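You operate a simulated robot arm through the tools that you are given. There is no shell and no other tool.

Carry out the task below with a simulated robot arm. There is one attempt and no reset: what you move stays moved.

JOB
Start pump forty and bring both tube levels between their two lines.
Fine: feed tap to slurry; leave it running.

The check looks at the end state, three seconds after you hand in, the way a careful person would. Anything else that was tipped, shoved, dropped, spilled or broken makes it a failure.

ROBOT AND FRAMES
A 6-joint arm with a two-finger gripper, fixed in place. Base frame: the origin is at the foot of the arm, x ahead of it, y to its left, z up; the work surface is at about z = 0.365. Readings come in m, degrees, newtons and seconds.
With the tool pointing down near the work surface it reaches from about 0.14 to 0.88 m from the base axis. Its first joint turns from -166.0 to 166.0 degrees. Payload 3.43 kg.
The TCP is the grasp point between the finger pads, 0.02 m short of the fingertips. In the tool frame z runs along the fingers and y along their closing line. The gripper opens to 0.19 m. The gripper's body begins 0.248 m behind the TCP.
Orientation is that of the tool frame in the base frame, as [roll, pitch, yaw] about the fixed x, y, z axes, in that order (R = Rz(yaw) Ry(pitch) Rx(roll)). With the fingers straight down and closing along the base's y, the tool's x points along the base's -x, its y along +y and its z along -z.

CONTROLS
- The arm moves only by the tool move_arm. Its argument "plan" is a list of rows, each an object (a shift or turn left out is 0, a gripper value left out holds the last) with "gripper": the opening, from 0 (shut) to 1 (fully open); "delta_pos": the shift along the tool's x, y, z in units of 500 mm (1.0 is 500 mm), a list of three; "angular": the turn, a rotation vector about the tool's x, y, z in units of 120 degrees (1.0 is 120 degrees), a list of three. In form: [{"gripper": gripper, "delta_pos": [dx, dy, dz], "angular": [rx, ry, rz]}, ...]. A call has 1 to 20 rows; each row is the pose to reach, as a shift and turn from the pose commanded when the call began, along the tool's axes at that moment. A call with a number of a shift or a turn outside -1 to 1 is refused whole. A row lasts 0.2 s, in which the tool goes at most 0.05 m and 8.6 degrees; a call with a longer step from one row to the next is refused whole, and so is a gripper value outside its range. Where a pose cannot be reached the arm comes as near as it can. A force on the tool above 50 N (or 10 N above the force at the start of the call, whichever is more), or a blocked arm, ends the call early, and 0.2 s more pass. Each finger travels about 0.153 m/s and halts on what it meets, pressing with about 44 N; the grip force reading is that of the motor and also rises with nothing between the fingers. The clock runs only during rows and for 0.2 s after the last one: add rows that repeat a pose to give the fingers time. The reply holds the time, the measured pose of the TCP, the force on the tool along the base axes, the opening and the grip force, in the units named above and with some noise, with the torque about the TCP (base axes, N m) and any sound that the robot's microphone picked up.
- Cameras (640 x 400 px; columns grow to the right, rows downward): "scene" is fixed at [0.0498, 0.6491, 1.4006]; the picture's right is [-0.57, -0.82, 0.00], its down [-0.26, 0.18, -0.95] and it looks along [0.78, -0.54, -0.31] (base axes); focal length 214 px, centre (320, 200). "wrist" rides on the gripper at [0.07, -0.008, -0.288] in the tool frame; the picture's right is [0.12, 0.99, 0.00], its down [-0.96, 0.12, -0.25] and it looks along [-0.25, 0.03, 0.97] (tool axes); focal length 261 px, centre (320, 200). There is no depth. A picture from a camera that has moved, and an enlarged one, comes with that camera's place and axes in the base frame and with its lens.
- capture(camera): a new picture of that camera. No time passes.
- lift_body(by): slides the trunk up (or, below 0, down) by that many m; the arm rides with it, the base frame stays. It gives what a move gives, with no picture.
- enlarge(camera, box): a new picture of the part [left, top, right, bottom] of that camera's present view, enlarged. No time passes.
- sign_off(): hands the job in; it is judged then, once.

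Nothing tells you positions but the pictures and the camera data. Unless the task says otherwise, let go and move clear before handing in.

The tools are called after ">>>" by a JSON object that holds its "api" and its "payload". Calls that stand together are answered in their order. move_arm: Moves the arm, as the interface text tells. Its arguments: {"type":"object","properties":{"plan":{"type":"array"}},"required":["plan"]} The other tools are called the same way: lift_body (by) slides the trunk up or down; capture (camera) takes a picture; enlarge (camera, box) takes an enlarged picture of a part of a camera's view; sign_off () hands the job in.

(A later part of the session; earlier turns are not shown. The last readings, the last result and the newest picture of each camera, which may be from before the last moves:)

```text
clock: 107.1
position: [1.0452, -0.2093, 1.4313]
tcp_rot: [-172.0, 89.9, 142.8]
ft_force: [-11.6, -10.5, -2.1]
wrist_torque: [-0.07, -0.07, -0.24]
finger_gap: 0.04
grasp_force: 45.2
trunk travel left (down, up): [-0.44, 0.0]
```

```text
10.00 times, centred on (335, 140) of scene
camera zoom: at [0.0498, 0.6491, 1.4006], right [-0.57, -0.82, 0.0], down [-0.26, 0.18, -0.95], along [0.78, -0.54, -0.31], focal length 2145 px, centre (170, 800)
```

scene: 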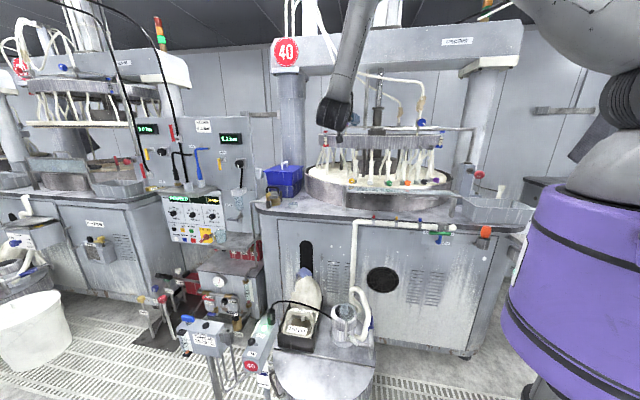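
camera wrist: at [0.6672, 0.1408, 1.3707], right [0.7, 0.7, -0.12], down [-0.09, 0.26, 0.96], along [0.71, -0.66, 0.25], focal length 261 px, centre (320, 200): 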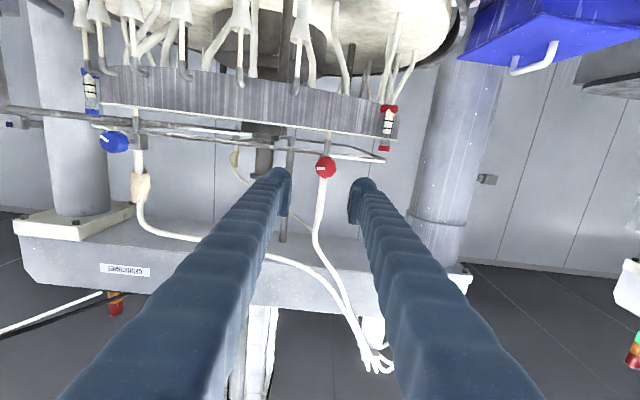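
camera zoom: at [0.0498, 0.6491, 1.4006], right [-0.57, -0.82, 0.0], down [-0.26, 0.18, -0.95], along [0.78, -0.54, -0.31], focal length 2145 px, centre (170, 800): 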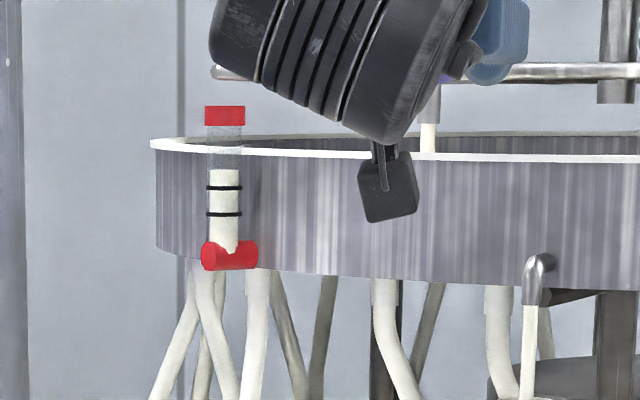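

Gripped. Now a small clockwise turn (as seen from the front) of 15°, with a 2 mm re-centring, and then a wait to see the red level respond.

>>> {"api": "move_arm", "payload": {"plan": [{"gripper": 0.18, "delta_pos": [0, -0.004, 0], "angular": [0, 0, 0.04]}, {"delta_pos": [0, -0.004, 0], "angular": [0, 0, 0.083]}, {"delta_pos": [0, -0.004, 0], "angular": [0, 0, 0.125]}, {"delta_pos": [0, -0.004, 0], "angular": [0, 0, 0.125]}, {"delta_pos": [0, -0.004, 0], "angular": [0, 0, 0.125]}, {"delta_pos": [0, -0.004, 0], "angular": [0, 0, 0.125]}, {"delta_pos": [0, -0.004, 0], "angular": [0, 0, 0.125]}, {"delta_pos": [0, -0.004, 0], "angular": [0, 0, 0.125]}]}}

>>> {"api": "enlarge", "payload": {"camera": "wrist", "box": [230, 70, 430, 230]}}

>>> {"api": "enlarge", "payload": {"camera": "scene", "box": [315, 120, 355, 160]}}

```text
clock: 108.9
position: [1.0456, -0.2097, 1.4315]
tcp_rot: [90.3, 75.0, 45.3]
ft_force: [-6.1, -4.5, -0.2]
wrist_torque: [-0.05, -0.04, -0.05]
finger_gap: 0.0403
grasp_force: 44.6
trunk travel left (down, up): [-0.44, 0.0]
```

```text
2.50 times, centred on (330, 150) of wrist
camera zoom: at [0.8498, 0.0005, 1.3624], right [0.7, 0.7, 0.14], down [-0.27, 0.08, 0.96], along [0.66, -0.71, 0.24], focal length 652 px, centre (295, 325)
```

zoom: 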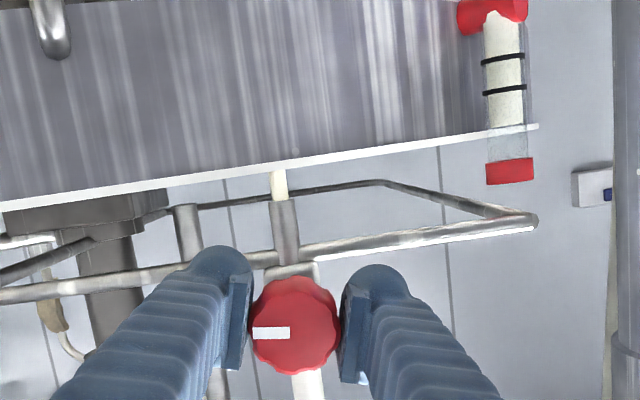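

```text
10.00 times, centred on (335, 140) of scene
camera zoom: at [0.0498, 0.6491, 1.4006], right [-0.57, -0.82, 0.0], down [-0.26, 0.18, -0.95], along [0.78, -0.54, -0.31], focal length 2145 px, centre (170, 800)
```

zoom: 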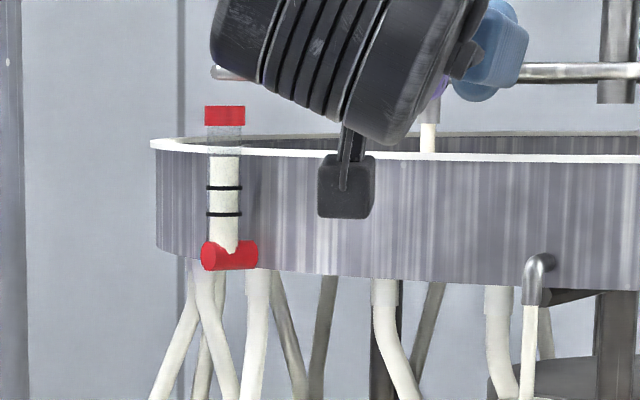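

Clockwise raised it – wrong sense. Reversing at once: turning counter-clockwise 45° (net −30° from the original setting).

>>> {"api": "move_arm", "payload": {"plan": [{"gripper": 0.18, "angular": [0, 0, -0.065]}, {"angular": [0, 0, -0.13]}, {"angular": [0, 0, -0.195]}, {"angular": [0, 0, -0.26]}, {"angular": [0, 0, -0.32]}, {"angular": [0, 0, -0.375]}, {"angular": [0, 0, -0.375]}, {"angular": [0, 0, -0.375]}]}}

>>> {"api": "enlarge", "payload": {"camera": "wrist", "box": [230, 70, 430, 230]}}

>>> {"api": "enlarge", "payload": {"camera": "scene", "box": [315, 120, 355, 160]}}

```text
clock: 110.7
position: [1.0437, -0.2112, 1.4307]
tcp_rot: [-90.1, 60.0, -135.1]
ft_force: [-8.7, -10.2, 2.0]
wrist_torque: [0.01, -0.01, -0.15]
finger_gap: 0.0403
grasp_force: 45.1
trunk travel left (down, up): [-0.44, 0.0]
```

```text
2.50 times, centred on (330, 150) of wrist
camera zoom: at [0.8117, -0.0375, 1.376], right [0.57, 0.57, -0.6], down [0.24, 0.59, 0.78], along [0.79, -0.58, 0.2], focal length 652 px, centre (295, 325)
```

zoom: 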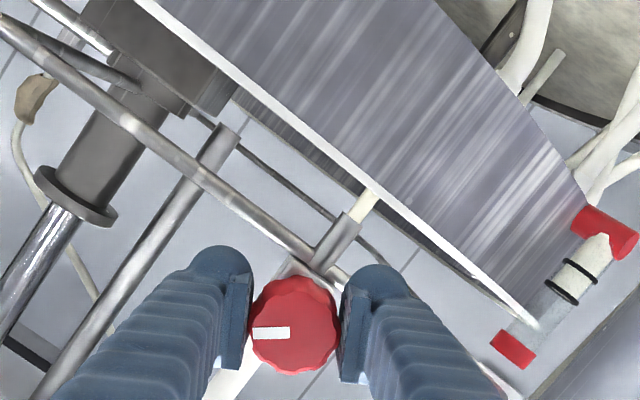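

```text
10.00 times, centred on (335, 140) of scene
camera zoom: at [0.0498, 0.6491, 1.4006], right [-0.57, -0.82, 0.0], down [-0.26, 0.18, -0.95], along [0.78, -0.54, -0.31], focal length 2145 px, centre (170, 800)
```

zoom: 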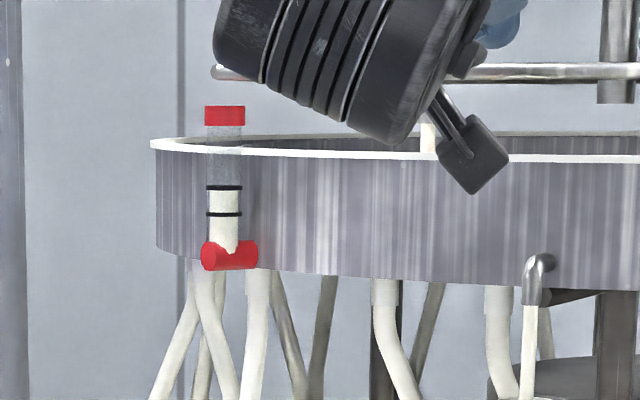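

The red level has come down to just between the lines and may still be settling. Waiting while holding.

>>> {"api": "move_arm", "payload": {"plan": [{"gripper": 0.18}, {"gripper": 0.18}, {"gripper": 0.18}, {"gripper": 0.18}, {"gripper": 0.18}, {"gripper": 0.18}, {"gripper": 0.18}, {"gripper": 0.18}, {"gripper": 0.18}, {"gripper": 0.18}]}}

>>> {"api": "enlarge", "payload": {"camera": "scene", "box": [325, 125, 350, 150]}}

>>> {"api": "enlarge", "payload": {"camera": "wrist", "box": [390, 120, 440, 200]}}

```text
clock: 112.9
position: [1.0448, -0.2108, 1.4319]
tcp_rot: [-90.1, 60.1, -135.2]
ft_force: [-9.0, -12.6, 4.4]
wrist_torque: [0.01, -0.03, -0.16]
finger_gap: 0.04
grasp_force: 45.3
trunk travel left (down, up): [-0.44, 0.0]
```

```text
16.00 times, centred on (338, 138) of scene
camera zoom: at [0.0498, 0.6491, 1.4006], right [-0.57, -0.82, 0.0], down [-0.26, 0.18, -0.95], along [0.78, -0.54, -0.31], focal length 3432 px, centre (40, 1200)
```

zoom: 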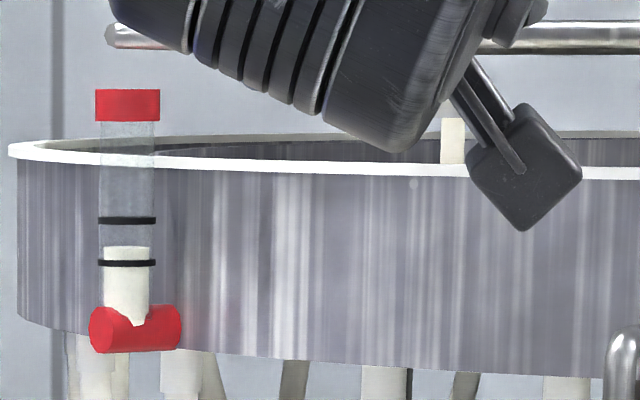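

```text
5.00 times, centred on (415, 160) of wrist
camera zoom: at [0.8117, -0.0375, 1.376], right [0.57, 0.57, -0.6], down [0.24, 0.58, 0.78], along [0.79, -0.58, 0.2], focal length 1303 px, centre (-155, 400)
```

zoom: 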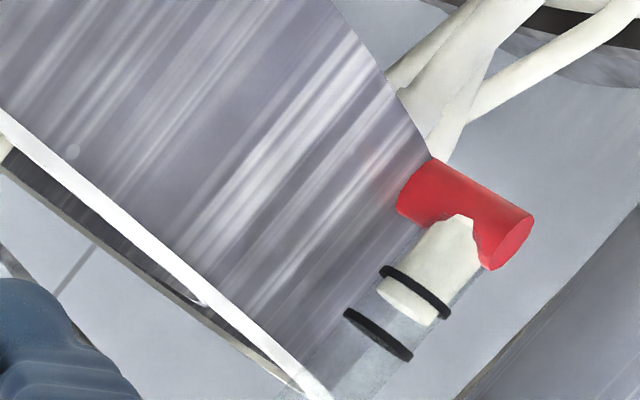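

>>> {"api": "move_arm", "payload": {"plan": [{"gripper": 0.18}, {"gripper": 0.18}, {"gripper": 0.18}, {"gripper": 0.18}, {"gripper": 0.18}, {"gripper": 0.18}, {"gripper": 0.18}, {"gripper": 0.18}, {"gripper": 0.18}, {"gripper": 0.18}]}}

>>> {"api": "enlarge", "payload": {"camera": "scene", "box": [325, 125, 350, 150]}}

```text
clock: 115.1
position: [1.0431, -0.2109, 1.4312]
tcp_rot: [-90.1, 60.0, -135.0]
ft_force: [-8.3, -13.2, 4.2]
wrist_torque: [-0.01, -0.05, -0.07]
finger_gap: 0.0401
grasp_force: 45.0
trunk travel left (down, up): [-0.44, 0.0]
```

```text
16.00 times, centred on (338, 138) of scene
camera zoom: at [0.0498, 0.6491, 1.4006], right [-0.57, -0.82, 0.0], down [-0.26, 0.18, -0.95], along [0.78, -0.54, -0.31], focal length 3432 px, centre (40, 1200)
```

zoom: 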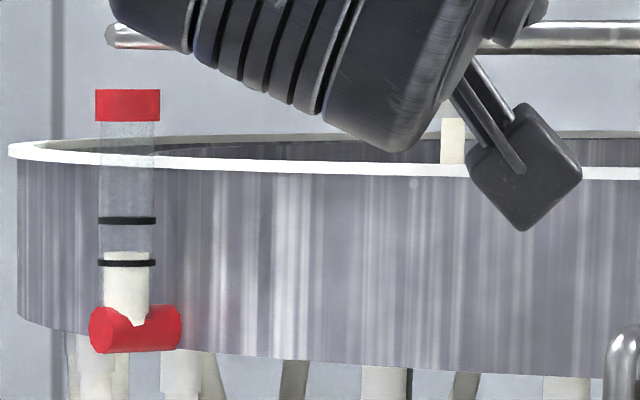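

Nearly settled near the lower line. A fine clockwise correction of ~7.5° should put it mid-way.

>>> {"api": "move_arm", "payload": {"plan": [{"gripper": 0.18, "angular": [0, 0, 0.0625]}, {"gripper": 0.18, "angular": [0, 0, 0.0625]}, {"gripper": 0.18, "angular": [0, 0, 0.0625]}, {"gripper": 0.18, "angular": [0, 0, 0.0625]}, {"gripper": 0.18, "angular": [0, 0, 0.0625]}, {"gripper": 0.18, "angular": [0, 0, 0.0625]}, {"gripper": 0.18, "angular": [0, 0, 0.0625]}, {"gripper": 0.18, "angular": [0, 0, 0.0625]}, {"gripper": 0.18, "angular": [0, 0, 0.0625]}, {"gripper": 0.18, "angular": [0, 0, 0.0625]}, {"gripper": 0.18, "angular": [0, 0, 0.0625]}, {"gripper": 0.18, "angular": [0, 0, 0.0625]}, {"gripper": 0.18, "angular": [0, 0, 0.0625]}, {"gripper": 0.18, "angular": [0, 0, 0.0625]}]}}

>>> {"api": "enlarge", "payload": {"camera": "scene", "box": [325, 125, 350, 150]}}

>>> {"api": "enlarge", "payload": {"camera": "scene", "box": [448, 124, 472, 154]}}

```text
clock: 118.1
position: [1.0435, -0.2099, 1.4325]
tcp_rot: [-90.2, 67.4, -135.2]
ft_force: [-6.0, -10.0, 4.7]
wrist_torque: [0.0, -0.07, -0.09]
finger_gap: 0.0402
grasp_force: 45.0
trunk travel left (down, up): [-0.44, 0.0]
```

```text
16.00 times, centred on (338, 138) of scene
camera zoom: at [0.0498, 0.6491, 1.4006], right [-0.57, -0.82, 0.0], down [-0.26, 0.18, -0.95], along [0.78, -0.54, -0.31], focal length 3432 px, centre (40, 1200)
```

zoom: 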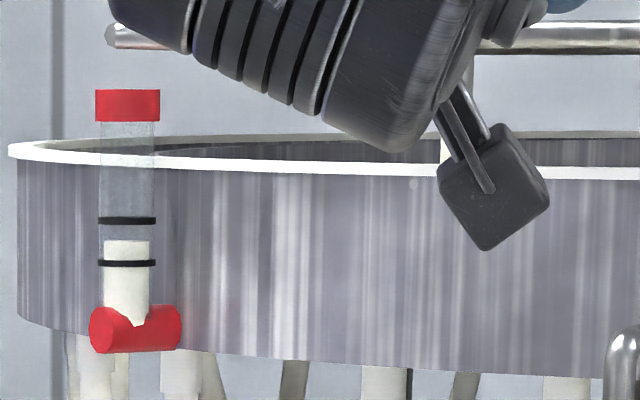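

```text
13.33 times, centred on (460, 139) of scene
camera zoom: at [0.0498, 0.6491, 1.4006], right [-0.57, -0.82, 0.0], down [-0.26, 0.18, -0.95], along [0.78, -0.54, -0.31], focal length 2860 px, centre (-1547, 1013)
```

zoom: 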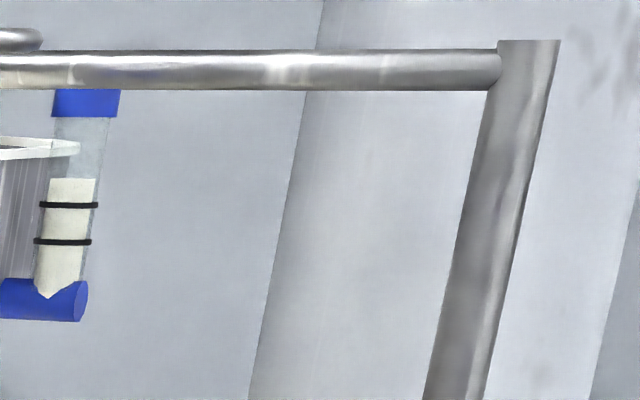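

The red level is now midway between its lines. Releasing the red knob and backing straight off.

>>> {"api": "move_arm", "payload": {"plan": [{"gripper": 0.25}, {"gripper": 0.35}, {"gripper": 0.35}, {"gripper": 0.35, "delta_pos": [0, 0, -0.06]}, {"delta_pos": [0, 0, -0.14]}, {"delta_pos": [0, 0, -0.22]}, {"delta_pos": [0, 0, -0.3]}, {"delta_pos": [0, 0, -0.36], "angular": [0, 0, 0.06]}, {"delta_pos": [0, 0, -0.4], "angular": [0, 0, 0.13]}, {"delta_pos": [0, 0, -0.4], "angular": [0, 0, 0.1875]}, {"delta_pos": [0, 0, -0.4], "angular": [0, 0, 0.1875]}]}}

>>> {"api": "capture", "payload": {"camera": "wrist"}}

>>> {"api": "enlarge", "payload": {"camera": "scene", "box": [310, 90, 480, 170]}}

>>> {"api": "enlarge", "payload": {"camera": "scene", "box": [325, 125, 350, 150]}}

```text
clock: 120.5
position: [0.9023, -0.0684, 1.4313]
tcp_rot: [168.7, 89.9, 123.6]
ft_force: [-0.4, 0.5, -0.3]
wrist_torque: [0.01, 0.0, 0.03]
finger_gap: 0.0661
grasp_force: 0.1
trunk travel left (down, up): [-0.44, 0.0]
```

```text
taken
camera wrist: at [0.6948, 0.129, 1.3619], right [0.7, 0.7, -0.12], down [-0.09, 0.26, 0.96], along [0.71, -0.66, 0.24], focal length 261 px, centre (320, 200)
```

wrist: 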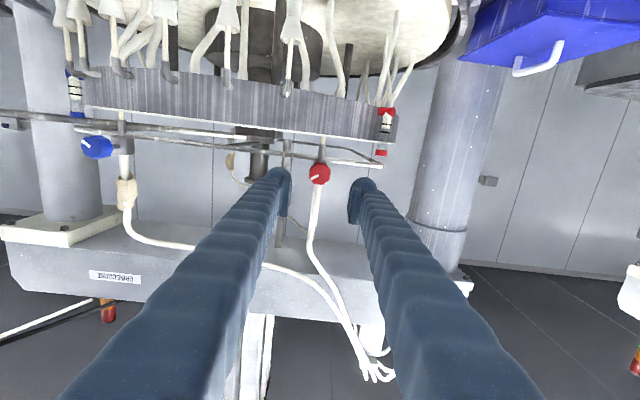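

```text
3.76 times, centred on (395, 130) of scene
camera zoom: at [0.0498, 0.6491, 1.4006], right [-0.57, -0.82, 0.0], down [-0.26, 0.18, -0.95], along [0.78, -0.54, -0.31], focal length 807 px, centre (38, 464)
```

zoom: 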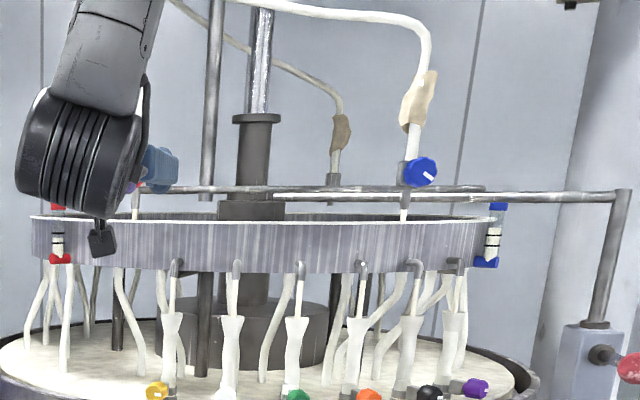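

```text
16.00 times, centred on (338, 138) of scene
camera zoom: at [0.0498, 0.6491, 1.4006], right [-0.57, -0.82, 0.0], down [-0.26, 0.18, -0.95], along [0.78, -0.54, -0.31], focal length 3432 px, centre (40, 1200)
```

zoom: 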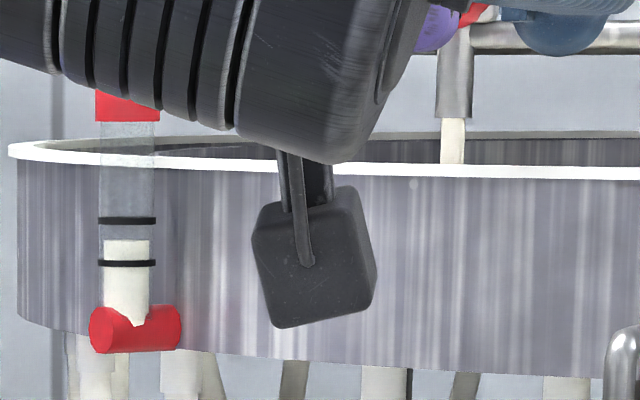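

Red stays put, mid-way. Now moving sideways (−t) to the blue knob, staying in front of the ring with the fingers at the same height.

>>> {"api": "move_arm", "payload": {"plan": [{"gripper": 0.35, "delta_pos": [0, -0.09, 0.04]}, {"delta_pos": [0, -0.18, 0.08]}, {"delta_pos": [0, -0.27, 0.12]}, {"delta_pos": [0, -0.36, 0.14]}, {"delta_pos": [0, -0.45, 0.15]}, {"delta_pos": [0, -0.54, 0.165]}, {"delta_pos": [0, -0.63, 0.18]}, {"delta_pos": [0, -0.72, 0.19]}, {"delta_pos": [0, -0.8, 0.2]}, {"delta_pos": [0, -0.84, 0.207]}, {"delta_pos": [0, -0.84, 0.207]}]}}

>>> {"api": "capture", "payload": {"camera": "wrist"}}

>>> {"api": "capture", "payload": {"camera": "scene"}}

```text
clock: 122.9
position: [0.691, -0.4419, 1.4308]
tcp_rot: [-134.0, 89.8, -179.0]
ft_force: [-1.2, -0.7, -0.2]
wrist_torque: [-0.01, -0.01, -0.04]
finger_gap: 0.0668
grasp_force: 0.1
out of reach, approached as far as the arm can: row 9, 10, 11
trunk travel left (down, up): [-0.44, 0.0]
```

```text
taken
camera wrist: at [0.4827, -0.2435, 1.3614], right [0.7, 0.7, -0.12], down [-0.09, 0.26, 0.96], along [0.71, -0.66, 0.24], focal length 261 px, centre (320, 200)
```

wrist: 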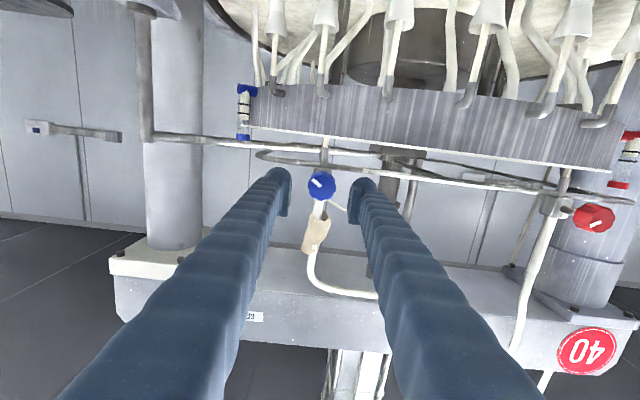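

```text
taken
```

scene: 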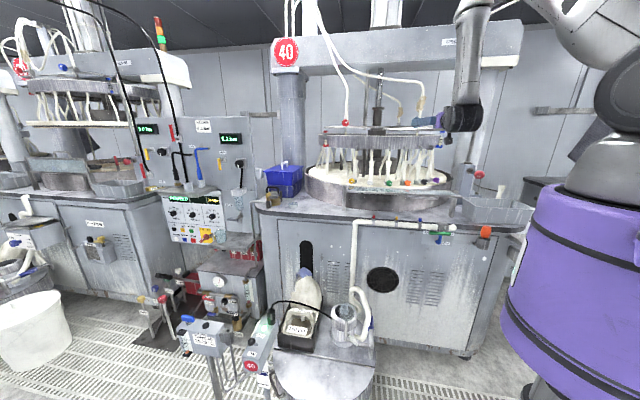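

>>> {"api": "enlarge", "payload": {"camera": "wrist", "box": [220, 70, 420, 230]}}

>>> {"api": "enlarge", "payload": {"camera": "scene", "box": [410, 100, 480, 165]}}

```text
2.50 times, centred on (320, 150) of wrist
camera zoom: at [0.4827, -0.2435, 1.3614], right [0.7, 0.7, -0.12], down [-0.09, 0.26, 0.96], along [0.71, -0.66, 0.24], focal length 652 px, centre (320, 325)
```

zoom: 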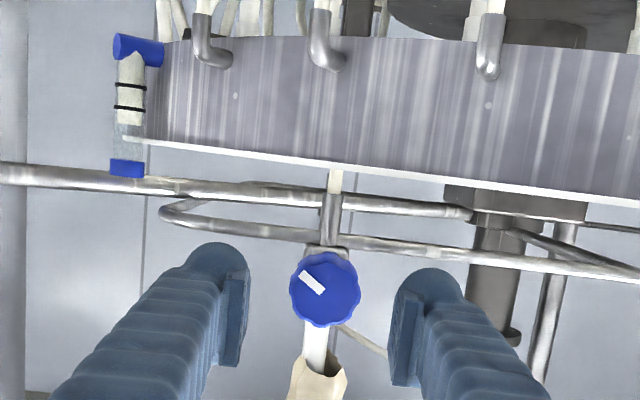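

```text
6.15 times, centred on (445, 132) of scene
camera zoom: at [0.0498, 0.6491, 1.4006], right [-0.57, -0.82, 0.0], down [-0.26, 0.18, -0.95], along [0.78, -0.54, -0.31], focal length 1320 px, centre (-449, 615)
```

zoom: 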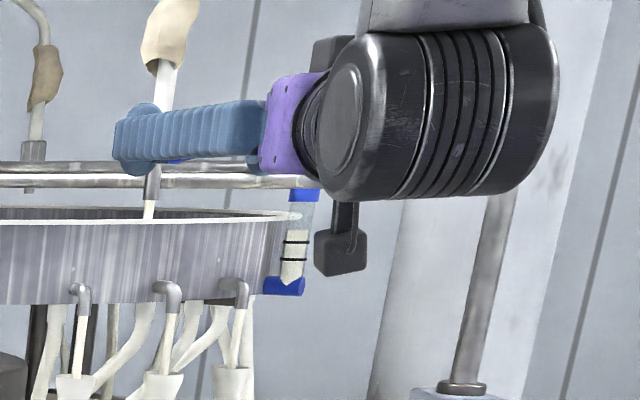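

Blue knob nearly centred. Advancing with small corrections.

>>> {"api": "move_arm", "payload": {"plan": [{"gripper": 0.35, "delta_pos": [-0.008, 0.019, 0.03]}, {"delta_pos": [-0.008, 0.019, 0.09]}, {"delta_pos": [-0.008, 0.019, 0.15]}, {"delta_pos": [-0.008, 0.019, 0.15]}]}}

>>> {"api": "enlarge", "payload": {"camera": "wrist", "box": [220, 70, 420, 230]}}

```text
clock: 123.9
position: [0.751, -0.4889, 1.4343]
tcp_rot: [-135.5, 89.9, 179.7]
ft_force: [0.0, -0.2, 0.3]
wrist_torque: [0.03, 0.02, -0.01]
finger_gap: 0.0663
grasp_force: 0.0
trunk travel left (down, up): [-0.44, 0.0]
```

```text
2.50 times, centred on (320, 150) of wrist
camera zoom: at [0.5424, -0.292, 1.3652], right [0.7, 0.7, -0.12], down [-0.09, 0.26, 0.96], along [0.71, -0.66, 0.24], focal length 652 px, centre (320, 325)
```

zoom: 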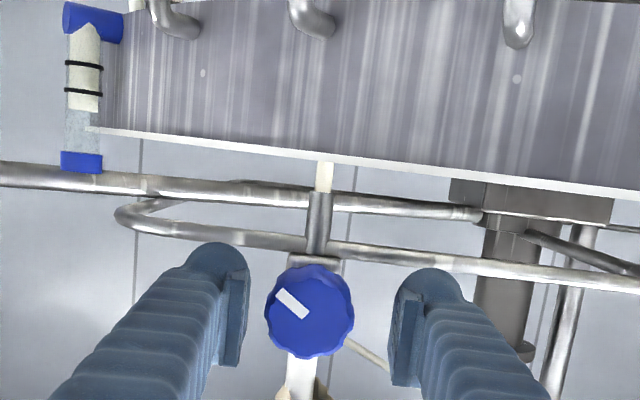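

>>> {"api": "move_arm", "payload": {"plan": [{"gripper": 0.35, "delta_pos": [0.008, -0.011, 0.0]}, {"delta_pos": [0.008, -0.011, 0.02]}, {"gripper": 0.24, "delta_pos": [0.008, -0.011, 0.02]}, {"gripper": 0.18, "delta_pos": [0.008, -0.011, 0.02]}, {"gripper": 0.18, "delta_pos": [0.008, -0.011, 0.02]}]}}

>>> {"api": "enlarge", "payload": {"camera": "wrist", "box": [220, 70, 420, 230]}}

>>> {"api": "enlarge", "payload": {"camera": "scene", "box": [448, 124, 472, 154]}}

>>> {"api": "enlarge", "payload": {"camera": "scene", "box": [325, 125, 350, 150]}}

```text
clock: 125.1
position: [0.756, -0.5, 1.4291]
tcp_rot: [-143.3, 89.9, 171.7]
ft_force: [3.6, 1.6, -0.7]
wrist_torque: [0.0, 0.04, 0.05]
finger_gap: 0.0407
grasp_force: 45.1
trunk travel left (down, up): [-0.44, 0.0]
```

```text
2.50 times, centred on (320, 150) of wrist
camera zoom: at [0.546, -0.3027, 1.3608], right [0.7, 0.7, -0.12], down [-0.09, 0.26, 0.96], along [0.71, -0.66, 0.24], focal length 652 px, centre (320, 325)
```

zoom: 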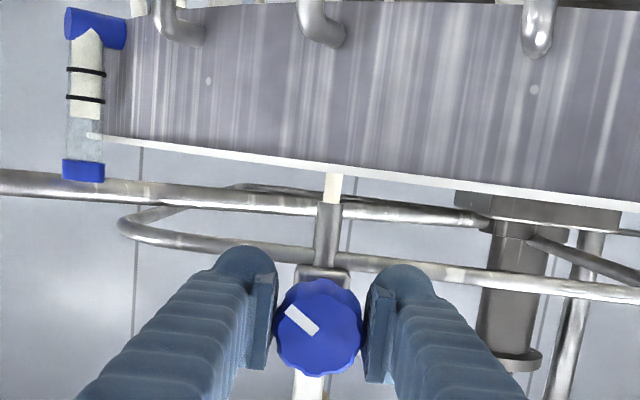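

```text
13.33 times, centred on (460, 139) of scene
camera zoom: at [0.0498, 0.6491, 1.4006], right [-0.57, -0.82, 0.0], down [-0.26, 0.18, -0.95], along [0.78, -0.54, -0.31], focal length 2860 px, centre (-1547, 1013)
```

zoom: 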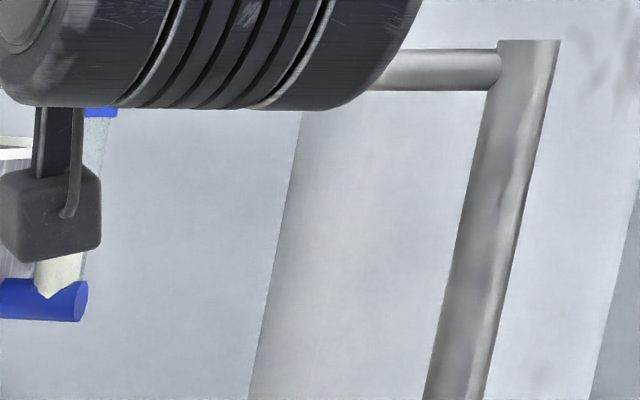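

```text
16.00 times, centred on (338, 138) of scene
camera zoom: at [0.0498, 0.6491, 1.4006], right [-0.57, -0.82, 0.0], down [-0.26, 0.18, -0.95], along [0.78, -0.54, -0.31], focal length 3432 px, centre (40, 1200)
```

zoom: 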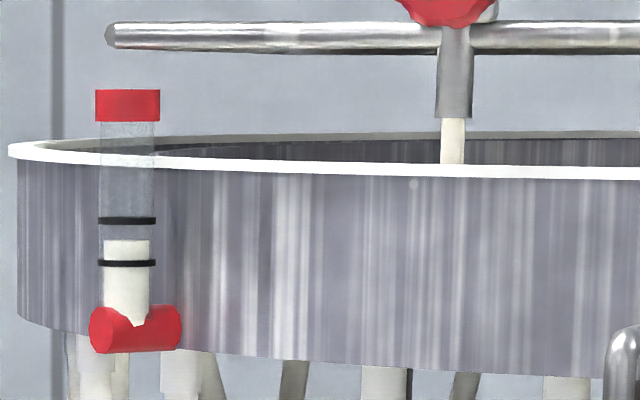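

Blue knob gripped; the wrist camera sees the blue tube itself. Turning counter-clockwise 12° first to confirm the sense.

>>> {"api": "move_arm", "payload": {"plan": [{"gripper": 0.18, "angular": [0, 0, -0.05]}, {"angular": [0, 0, -0.1]}, {"angular": [0, 0, -0.1]}, {"angular": [0, 0, -0.1]}, {"angular": [0, 0, -0.1]}, {"angular": [0, 0, -0.1]}, {"angular": [0, 0, -0.1]}]}}

>>> {"api": "enlarge", "payload": {"camera": "wrist", "box": [220, 60, 320, 140]}}

>>> {"api": "capture", "payload": {"camera": "wrist"}}

```text
clock: 126.7
position: [0.7539, -0.5007, 1.43]
tcp_rot: [-90.4, 77.9, -135.4]
ft_force: [2.9, -6.8, -0.5]
wrist_torque: [0.01, 0.04, -0.06]
finger_gap: 0.0404
grasp_force: 44.9
trunk travel left (down, up): [-0.44, 0.0]
```

```text
5.00 times, centred on (270, 100) of wrist
camera zoom: at [0.5354, -0.3132, 1.3642], right [0.67, 0.67, -0.32], down [0.05, 0.4, 0.92], along [0.74, -0.63, 0.23], focal length 1303 px, centre (570, 700)
```

zoom: 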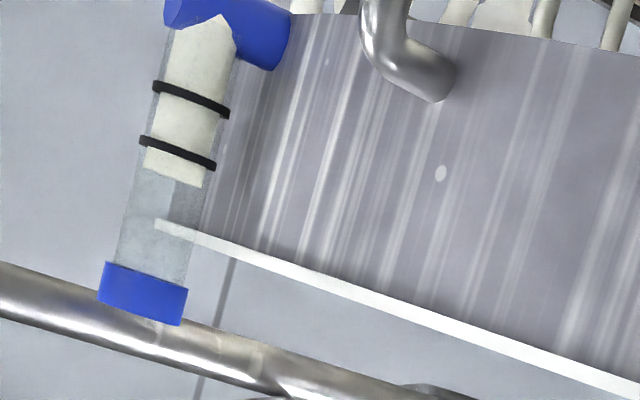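

```text
taken
camera wrist: at [0.5354, -0.3132, 1.3642], right [0.67, 0.67, -0.32], down [0.05, 0.4, 0.92], along [0.74, -0.63, 0.23], focal length 261 px, centre (320, 200)
```

wrist: 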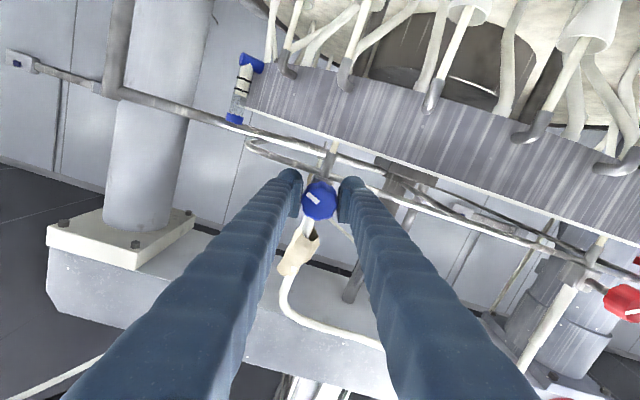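

Counter-clockwise lowers it. Turning another 12° and waiting for it to settle.

>>> {"api": "move_arm", "payload": {"plan": [{"gripper": 0.18, "angular": [0, 0, -0.05]}, {"angular": [0, 0, -0.1]}, {"angular": [0, 0, -0.1]}, {"angular": [0, 0, -0.1]}, {"angular": [0, 0, -0.1]}, {"angular": [0, 0, -0.1]}, {"angular": [0, 0, -0.1]}, {"angular": [0, 0, -0.1]}, {"angular": [0, 0, -0.1]}, {"angular": [0, 0, -0.1]}, {"angular": [0, 0, -0.1]}, {"angular": [0, 0, -0.1]}, {"angular": [0, 0, -0.1]}, {"angular": [0, 0, -0.1]}, {"angular": [0, 0, -0.1]}]}}

>>> {"api": "enlarge", "payload": {"camera": "wrist", "box": [220, 60, 320, 140]}}

>>> {"api": "enlarge", "payload": {"camera": "scene", "box": [325, 125, 350, 150]}}

>>> {"api": "enlarge", "payload": {"camera": "scene", "box": [448, 124, 472, 154]}}

```text
clock: 129.9
position: [0.7527, -0.5005, 1.4296]
tcp_rot: [-90.3, 66.0, -135.3]
ft_force: [-0.1, -13.6, 2.3]
wrist_torque: [0.06, -0.04, -0.1]
finger_gap: 0.0406
grasp_force: 44.7
trunk travel left (down, up): [-0.44, 0.0]
```

```text
5.00 times, centred on (270, 100) of wrist
camera zoom: at [0.5254, -0.323, 1.3706], right [0.61, 0.61, -0.51], down [0.18, 0.53, 0.83], along [0.77, -0.6, 0.21], focal length 1303 px, centre (570, 700)
```

zoom: 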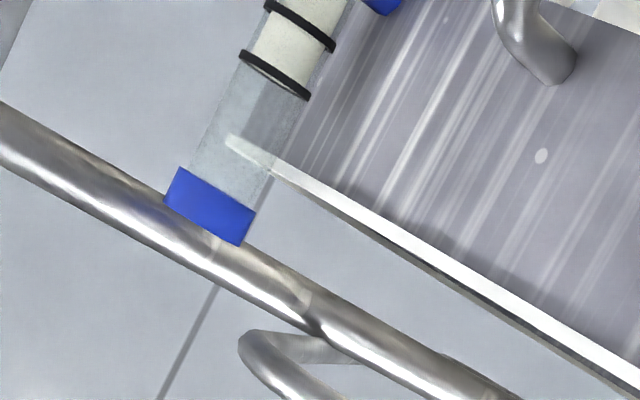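

```text
16.00 times, centred on (338, 138) of scene
camera zoom: at [0.0498, 0.6491, 1.4006], right [-0.57, -0.82, 0.0], down [-0.26, 0.18, -0.95], along [0.78, -0.54, -0.31], focal length 3432 px, centre (40, 1200)
```

zoom: 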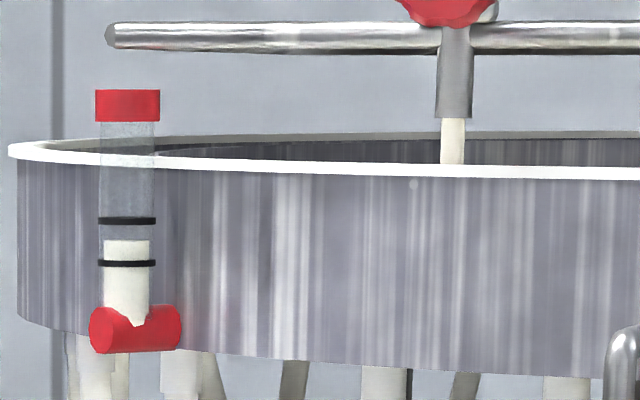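

```text
13.33 times, centred on (460, 139) of scene
camera zoom: at [0.0498, 0.6491, 1.4006], right [-0.57, -0.82, 0.0], down [-0.26, 0.18, -0.95], along [0.78, -0.54, -0.31], focal length 2860 px, centre (-1547, 1013)
```

zoom: 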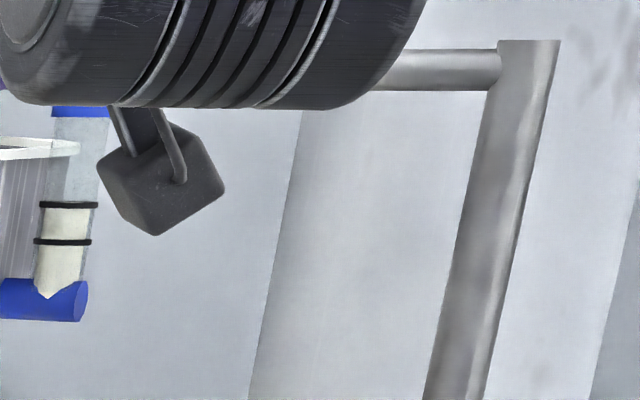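

Blue is now just at the upper line and still falling. Waiting a few more seconds.

>>> {"api": "move_arm", "payload": {"plan": [{"gripper": 0.18}, {"gripper": 0.18}, {"gripper": 0.18}, {"gripper": 0.18}, {"gripper": 0.18}, {"gripper": 0.18}, {"gripper": 0.18}, {"gripper": 0.18}, {"gripper": 0.18}, {"gripper": 0.18}, {"gripper": 0.18}, {"gripper": 0.18}, {"gripper": 0.18}, {"gripper": 0.18}, {"gripper": 0.18}]}}

>>> {"api": "enlarge", "payload": {"camera": "scene", "box": [448, 124, 472, 154]}}

```text
clock: 133.1
position: [0.7542, -0.5001, 1.4284]
tcp_rot: [-90.3, 66.1, -135.3]
ft_force: [-0.3, -11.5, 2.5]
wrist_torque: [0.01, 0.0, -0.06]
finger_gap: 0.0403
grasp_force: 45.6
trunk travel left (down, up): [-0.44, 0.0]
```

```text
13.33 times, centred on (460, 139) of scene
camera zoom: at [0.0498, 0.6491, 1.4006], right [-0.57, -0.82, 0.0], down [-0.26, 0.18, -0.95], along [0.78, -0.54, -0.31], focal length 2860 px, centre (-1547, 1013)
```

zoom: 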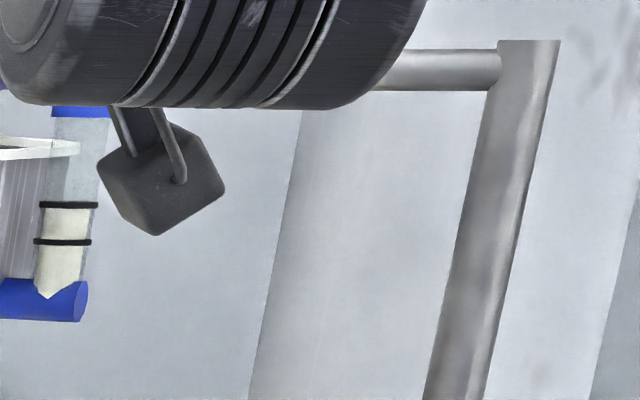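

Settled just below the upper line. Another ~10° counter-clockwise to centre it.

>>> {"api": "move_arm", "payload": {"plan": [{"gripper": 0.18, "angular": [0, 0, -0.045]}, {"angular": [0, 0, -0.085]}, {"angular": [0, 0, -0.085]}, {"angular": [0, 0, -0.085]}, {"angular": [0, 0, -0.085]}, {"angular": [0, 0, -0.085]}, {"angular": [0, 0, -0.085]}, {"angular": [0, 0, -0.085]}, {"angular": [0, 0, -0.085]}, {"angular": [0, 0, -0.085]}, {"angular": [0, 0, -0.085]}, {"angular": [0, 0, -0.085]}, {"angular": [0, 0, -0.085]}, {"angular": [0, 0, -0.085]}, {"angular": [0, 0, -0.085]}, {"angular": [0, 0, -0.085]}, {"angular": [0, 0, -0.085]}]}}

>>> {"api": "enlarge", "payload": {"camera": "scene", "box": [448, 124, 472, 154]}}

>>> {"api": "enlarge", "payload": {"camera": "wrist", "box": [220, 110, 420, 270]}}

```text
clock: 136.7
position: [0.7534, -0.5011, 1.4285]
tcp_rot: [-90.2, 55.9, -135.2]
ft_force: [-1.3, -16.9, 3.3]
wrist_torque: [0.05, -0.05, -0.09]
finger_gap: 0.0404
grasp_force: 44.7
trunk travel left (down, up): [-0.44, 0.0]
```

```text
13.33 times, centred on (460, 139) of scene
camera zoom: at [0.0498, 0.6491, 1.4006], right [-0.57, -0.82, 0.0], down [-0.26, 0.18, -0.95], along [0.78, -0.54, -0.31], focal length 2860 px, centre (-1547, 1013)
```

zoom: 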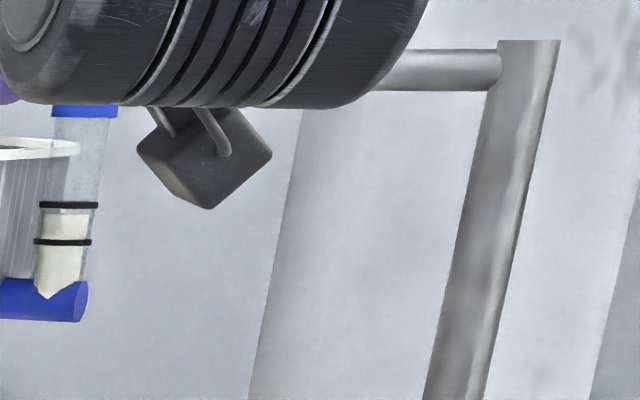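

```text
2.50 times, centred on (320, 190) of wrist
camera zoom: at [0.5177, -0.3303, 1.3782], right [0.53, 0.53, -0.66], down [0.28, 0.62, 0.73], along [0.8, -0.57, 0.18], focal length 652 px, centre (320, 225)
```

zoom: 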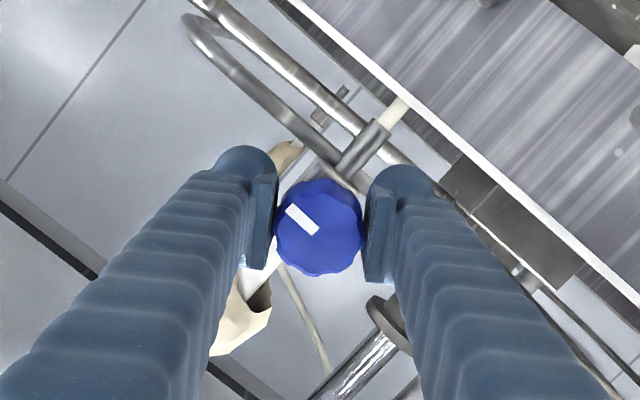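

>>> {"api": "move_arm", "payload": {"plan": [{"gripper": 0.18}, {"gripper": 0.18}, {"gripper": 0.18}, {"gripper": 0.18}, {"gripper": 0.18}, {"gripper": 0.18}, {"gripper": 0.18}, {"gripper": 0.18}, {"gripper": 0.18}, {"gripper": 0.18}, {"gripper": 0.18}, {"gripper": 0.18}, {"gripper": 0.18}, {"gripper": 0.18}, {"gripper": 0.18}]}}

>>> {"api": "enlarge", "payload": {"camera": "scene", "box": [446, 130, 462, 150]}}

>>> {"api": "enlarge", "payload": {"camera": "scene", "box": [325, 125, 350, 150]}}

```text
clock: 139.9
position: [0.7529, -0.5013, 1.4301]
tcp_rot: [-90.2, 55.8, -135.2]
ft_force: [-2.3, -15.3, 2.9]
wrist_torque: [-0.01, -0.04, -0.09]
finger_gap: 0.0407
grasp_force: 45.2
trunk travel left (down, up): [-0.44, 0.0]
```

```text
16.00 times, centred on (454, 140) of scene
camera zoom: at [0.0498, 0.6491, 1.4006], right [-0.57, -0.82, 0.0], down [-0.26, 0.18, -0.95], along [0.78, -0.54, -0.31], focal length 3432 px, centre (-1824, 1160)
```

zoom: 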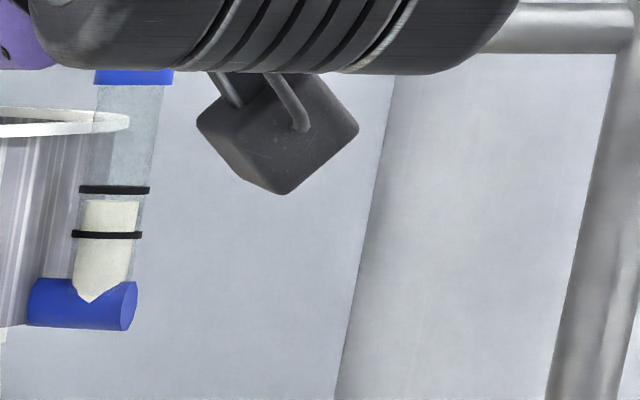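

```text
16.00 times, centred on (338, 138) of scene
camera zoom: at [0.0498, 0.6491, 1.4006], right [-0.57, -0.82, 0.0], down [-0.26, 0.18, -0.95], along [0.78, -0.54, -0.31], focal length 3432 px, centre (40, 1200)
```

zoom: 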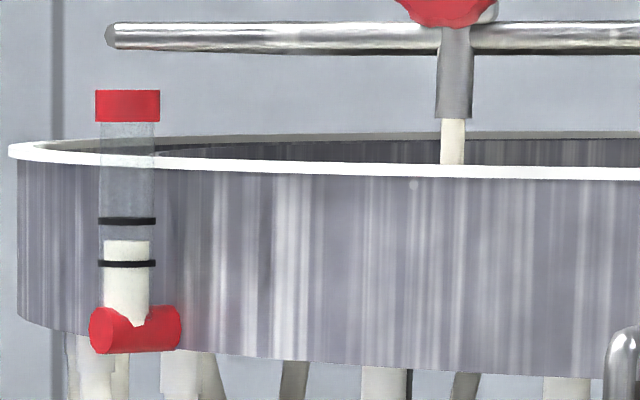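

Within the lines but in the upper quarter. A further 12° counter-clockwise for margin.

>>> {"api": "move_arm", "payload": {"plan": [{"gripper": 0.18, "angular": [0, 0, -0.05]}, {"angular": [0, 0, -0.1]}, {"angular": [0, 0, -0.1]}, {"angular": [0, 0, -0.1]}, {"angular": [0, 0, -0.1]}, {"angular": [0, 0, -0.1]}, {"angular": [0, 0, -0.1]}, {"angular": [0, 0, -0.1]}, {"angular": [0, 0, -0.1]}, {"angular": [0, 0, -0.1]}, {"angular": [0, 0, -0.1]}, {"angular": [0, 0, -0.1]}, {"angular": [0, 0, -0.1]}, {"angular": [0, 0, -0.1]}, {"angular": [0, 0, -0.1]}, {"angular": [0, 0, -0.1]}, {"angular": [0, 0, -0.1]}, {"angular": [0, 0, -0.1]}]}}

>>> {"api": "enlarge", "payload": {"camera": "scene", "box": [446, 130, 462, 150]}}

>>> {"api": "enlarge", "payload": {"camera": "wrist", "box": [220, 110, 420, 270]}}

```text
clock: 143.7
position: [0.7527, -0.5009, 1.4301]
tcp_rot: [-90.1, 43.7, -135.1]
ft_force: [-2.0, -20.2, 11.8]
wrist_torque: [-0.01, -0.09, -0.16]
finger_gap: 0.0402
grasp_force: 45.5
trunk travel left (down, up): [-0.44, 0.0]
```

```text
16.00 times, centred on (454, 140) of scene
camera zoom: at [0.0498, 0.6491, 1.4006], right [-0.57, -0.82, 0.0], down [-0.26, 0.18, -0.95], along [0.78, -0.54, -0.31], focal length 3432 px, centre (-1824, 1160)
```

zoom: 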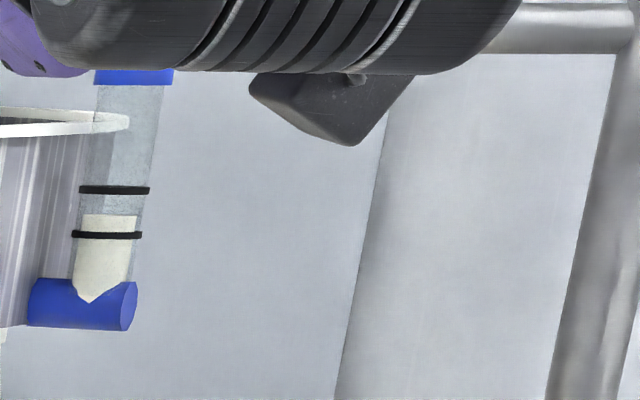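

```text
2.50 times, centred on (320, 190) of wrist
camera zoom: at [0.51, -0.3375, 1.3892], right [0.43, 0.43, -0.8], down [0.37, 0.72, 0.58], along [0.82, -0.55, 0.15], focal length 652 px, centre (320, 225)
```

zoom: 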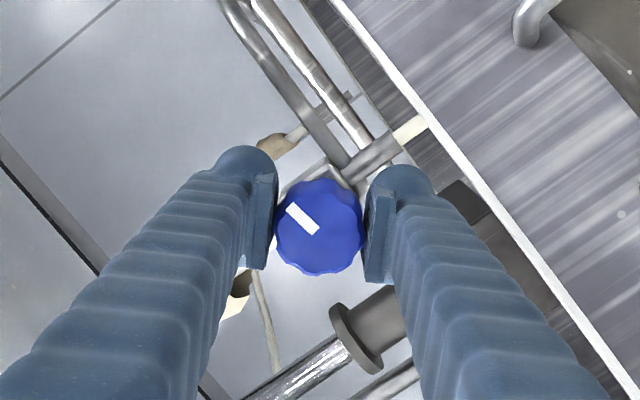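

Blue is now about midway. Releasing the knob and backing away along the same line, keeping clear of the rods.

>>> {"api": "move_arm", "payload": {"plan": [{"gripper": 0.22}, {"gripper": 0.28}, {"gripper": 0.35}, {"gripper": 0.35}, {"gripper": 0.35, "delta_pos": [0, 0, -0.04]}, {"delta_pos": [0, 0, -0.09]}, {"delta_pos": [0, 0, -0.14]}, {"delta_pos": [0, 0, -0.16]}, {"delta_pos": [0, 0, -0.16]}]}}

>>> {"api": "capture", "payload": {"camera": "wrist"}}

>>> {"api": "enlarge", "payload": {"camera": "scene", "box": [446, 130, 462, 150]}}

>>> {"api": "enlarge", "payload": {"camera": "scene", "box": [325, 125, 350, 150]}}

```text
clock: 145.7
position: [0.6971, -0.4423, 1.4302]
tcp_rot: [-90.1, 43.8, -135.1]
ft_force: [0.0, -0.4, -0.2]
wrist_torque: [-0.03, -0.03, 0.05]
finger_gap: 0.0665
grasp_force: 0.0
trunk travel left (down, up): [-0.44, 0.0]
```

```text
taken
camera wrist: at [0.4547, -0.2799, 1.389], right [0.42, 0.43, -0.8], down [0.37, 0.72, 0.58], along [0.83, -0.55, 0.15], focal length 261 px, centre (320, 200)
```

wrist: 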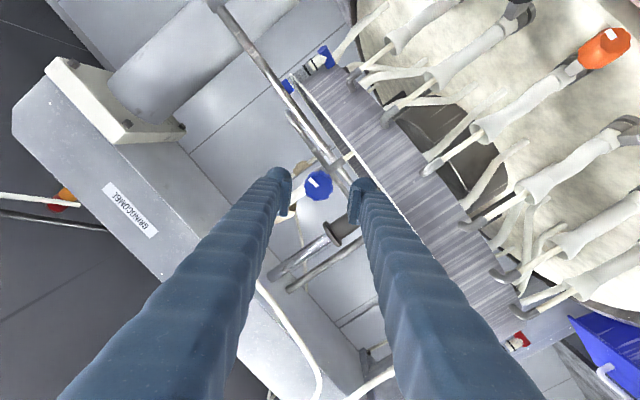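

```text
16.00 times, centred on (454, 140) of scene
camera zoom: at [0.0498, 0.6491, 1.4006], right [-0.57, -0.82, 0.0], down [-0.26, 0.18, -0.95], along [0.78, -0.54, -0.31], focal length 3432 px, centre (-1824, 1160)
```

zoom: 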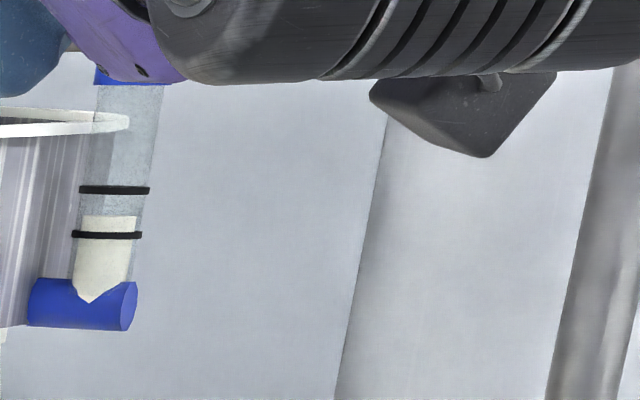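

```text
16.00 times, centred on (338, 138) of scene
camera zoom: at [0.0498, 0.6491, 1.4006], right [-0.57, -0.82, 0.0], down [-0.26, 0.18, -0.95], along [0.78, -0.54, -0.31], focal length 3432 px, centre (40, 1200)
```

zoom: 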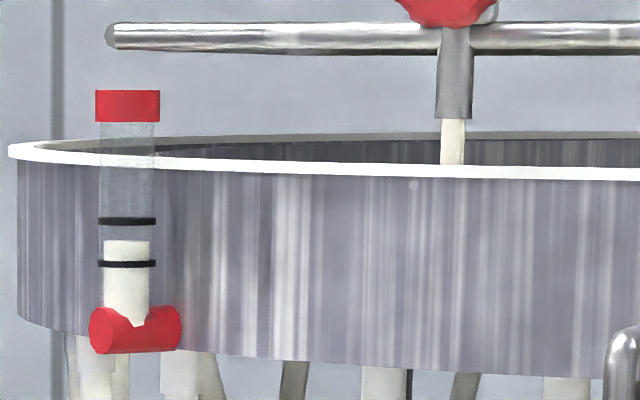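

Both levels sit between their lines. Moving the arm sideways and then back, clear of the machine.

>>> {"api": "move_arm", "payload": {"plan": [{"gripper": 0.35, "delta_pos": [-0.066, 0.064, 0], "angular": [0, 0, 0.05]}, {"delta_pos": [-0.131, 0.127, 0], "angular": [0, 0, 0.105]}, {"delta_pos": [-0.197, 0.191, 0], "angular": [0, 0, 0.16]}, {"delta_pos": [-0.263, 0.254, 0], "angular": [0, 0, 0.215]}, {"delta_pos": [-0.329, 0.318, 0], "angular": [0, 0, 0.27]}, {"delta_pos": [-0.394, 0.381, 0], "angular": [0, 0, 0.325]}, {"delta_pos": [-0.46, 0.445, 0], "angular": [0, 0, 0.385]}, {"delta_pos": [-0.46, 0.445, -0.08], "angular": [0, 0, 0.385]}, {"delta_pos": [-0.46, 0.445, -0.16], "angular": [0, 0, 0.385]}, {"delta_pos": [-0.46, 0.445, -0.24], "angular": [0, 0, 0.385]}, {"delta_pos": [-0.46, 0.445, -0.32], "angular": [0, 0, 0.385]}, {"delta_pos": [-0.46, 0.445, -0.32], "angular": [0, 0, 0.385]}]}}

>>> {"api": "capture", "payload": {"camera": "scene"}}

>>> {"api": "capture", "payload": {"camera": "wrist"}}

```text
clock: 148.3
position: [0.8116, -0.1041, 1.428]
tcp_rot: [-143.4, 89.8, 171.6]
ft_force: [-0.6, -0.2, -0.1]
wrist_torque: [0.02, 0.01, 0.0]
finger_gap: 0.0664
grasp_force: 0.1
trunk travel left (down, up): [-0.44, 0.0]
```

```text
taken
```

scene: 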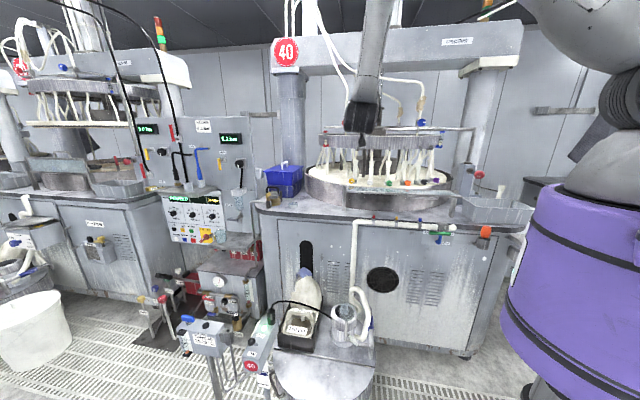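

```text
taken
camera wrist: at [0.6029, 0.0936, 1.3603], right [0.7, 0.7, -0.12], down [-0.09, 0.26, 0.96], along [0.71, -0.66, 0.24], focal length 261 px, centre (320, 200)
```

wrist: 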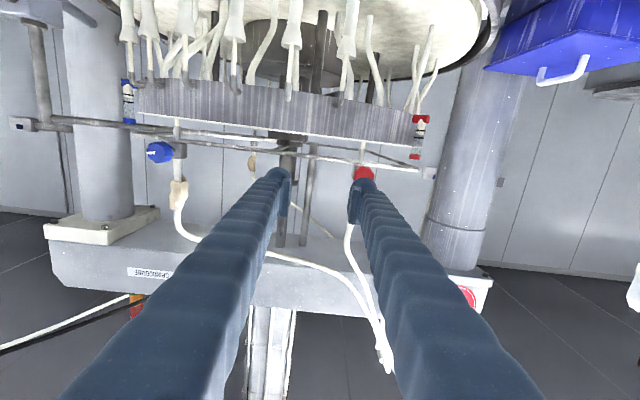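

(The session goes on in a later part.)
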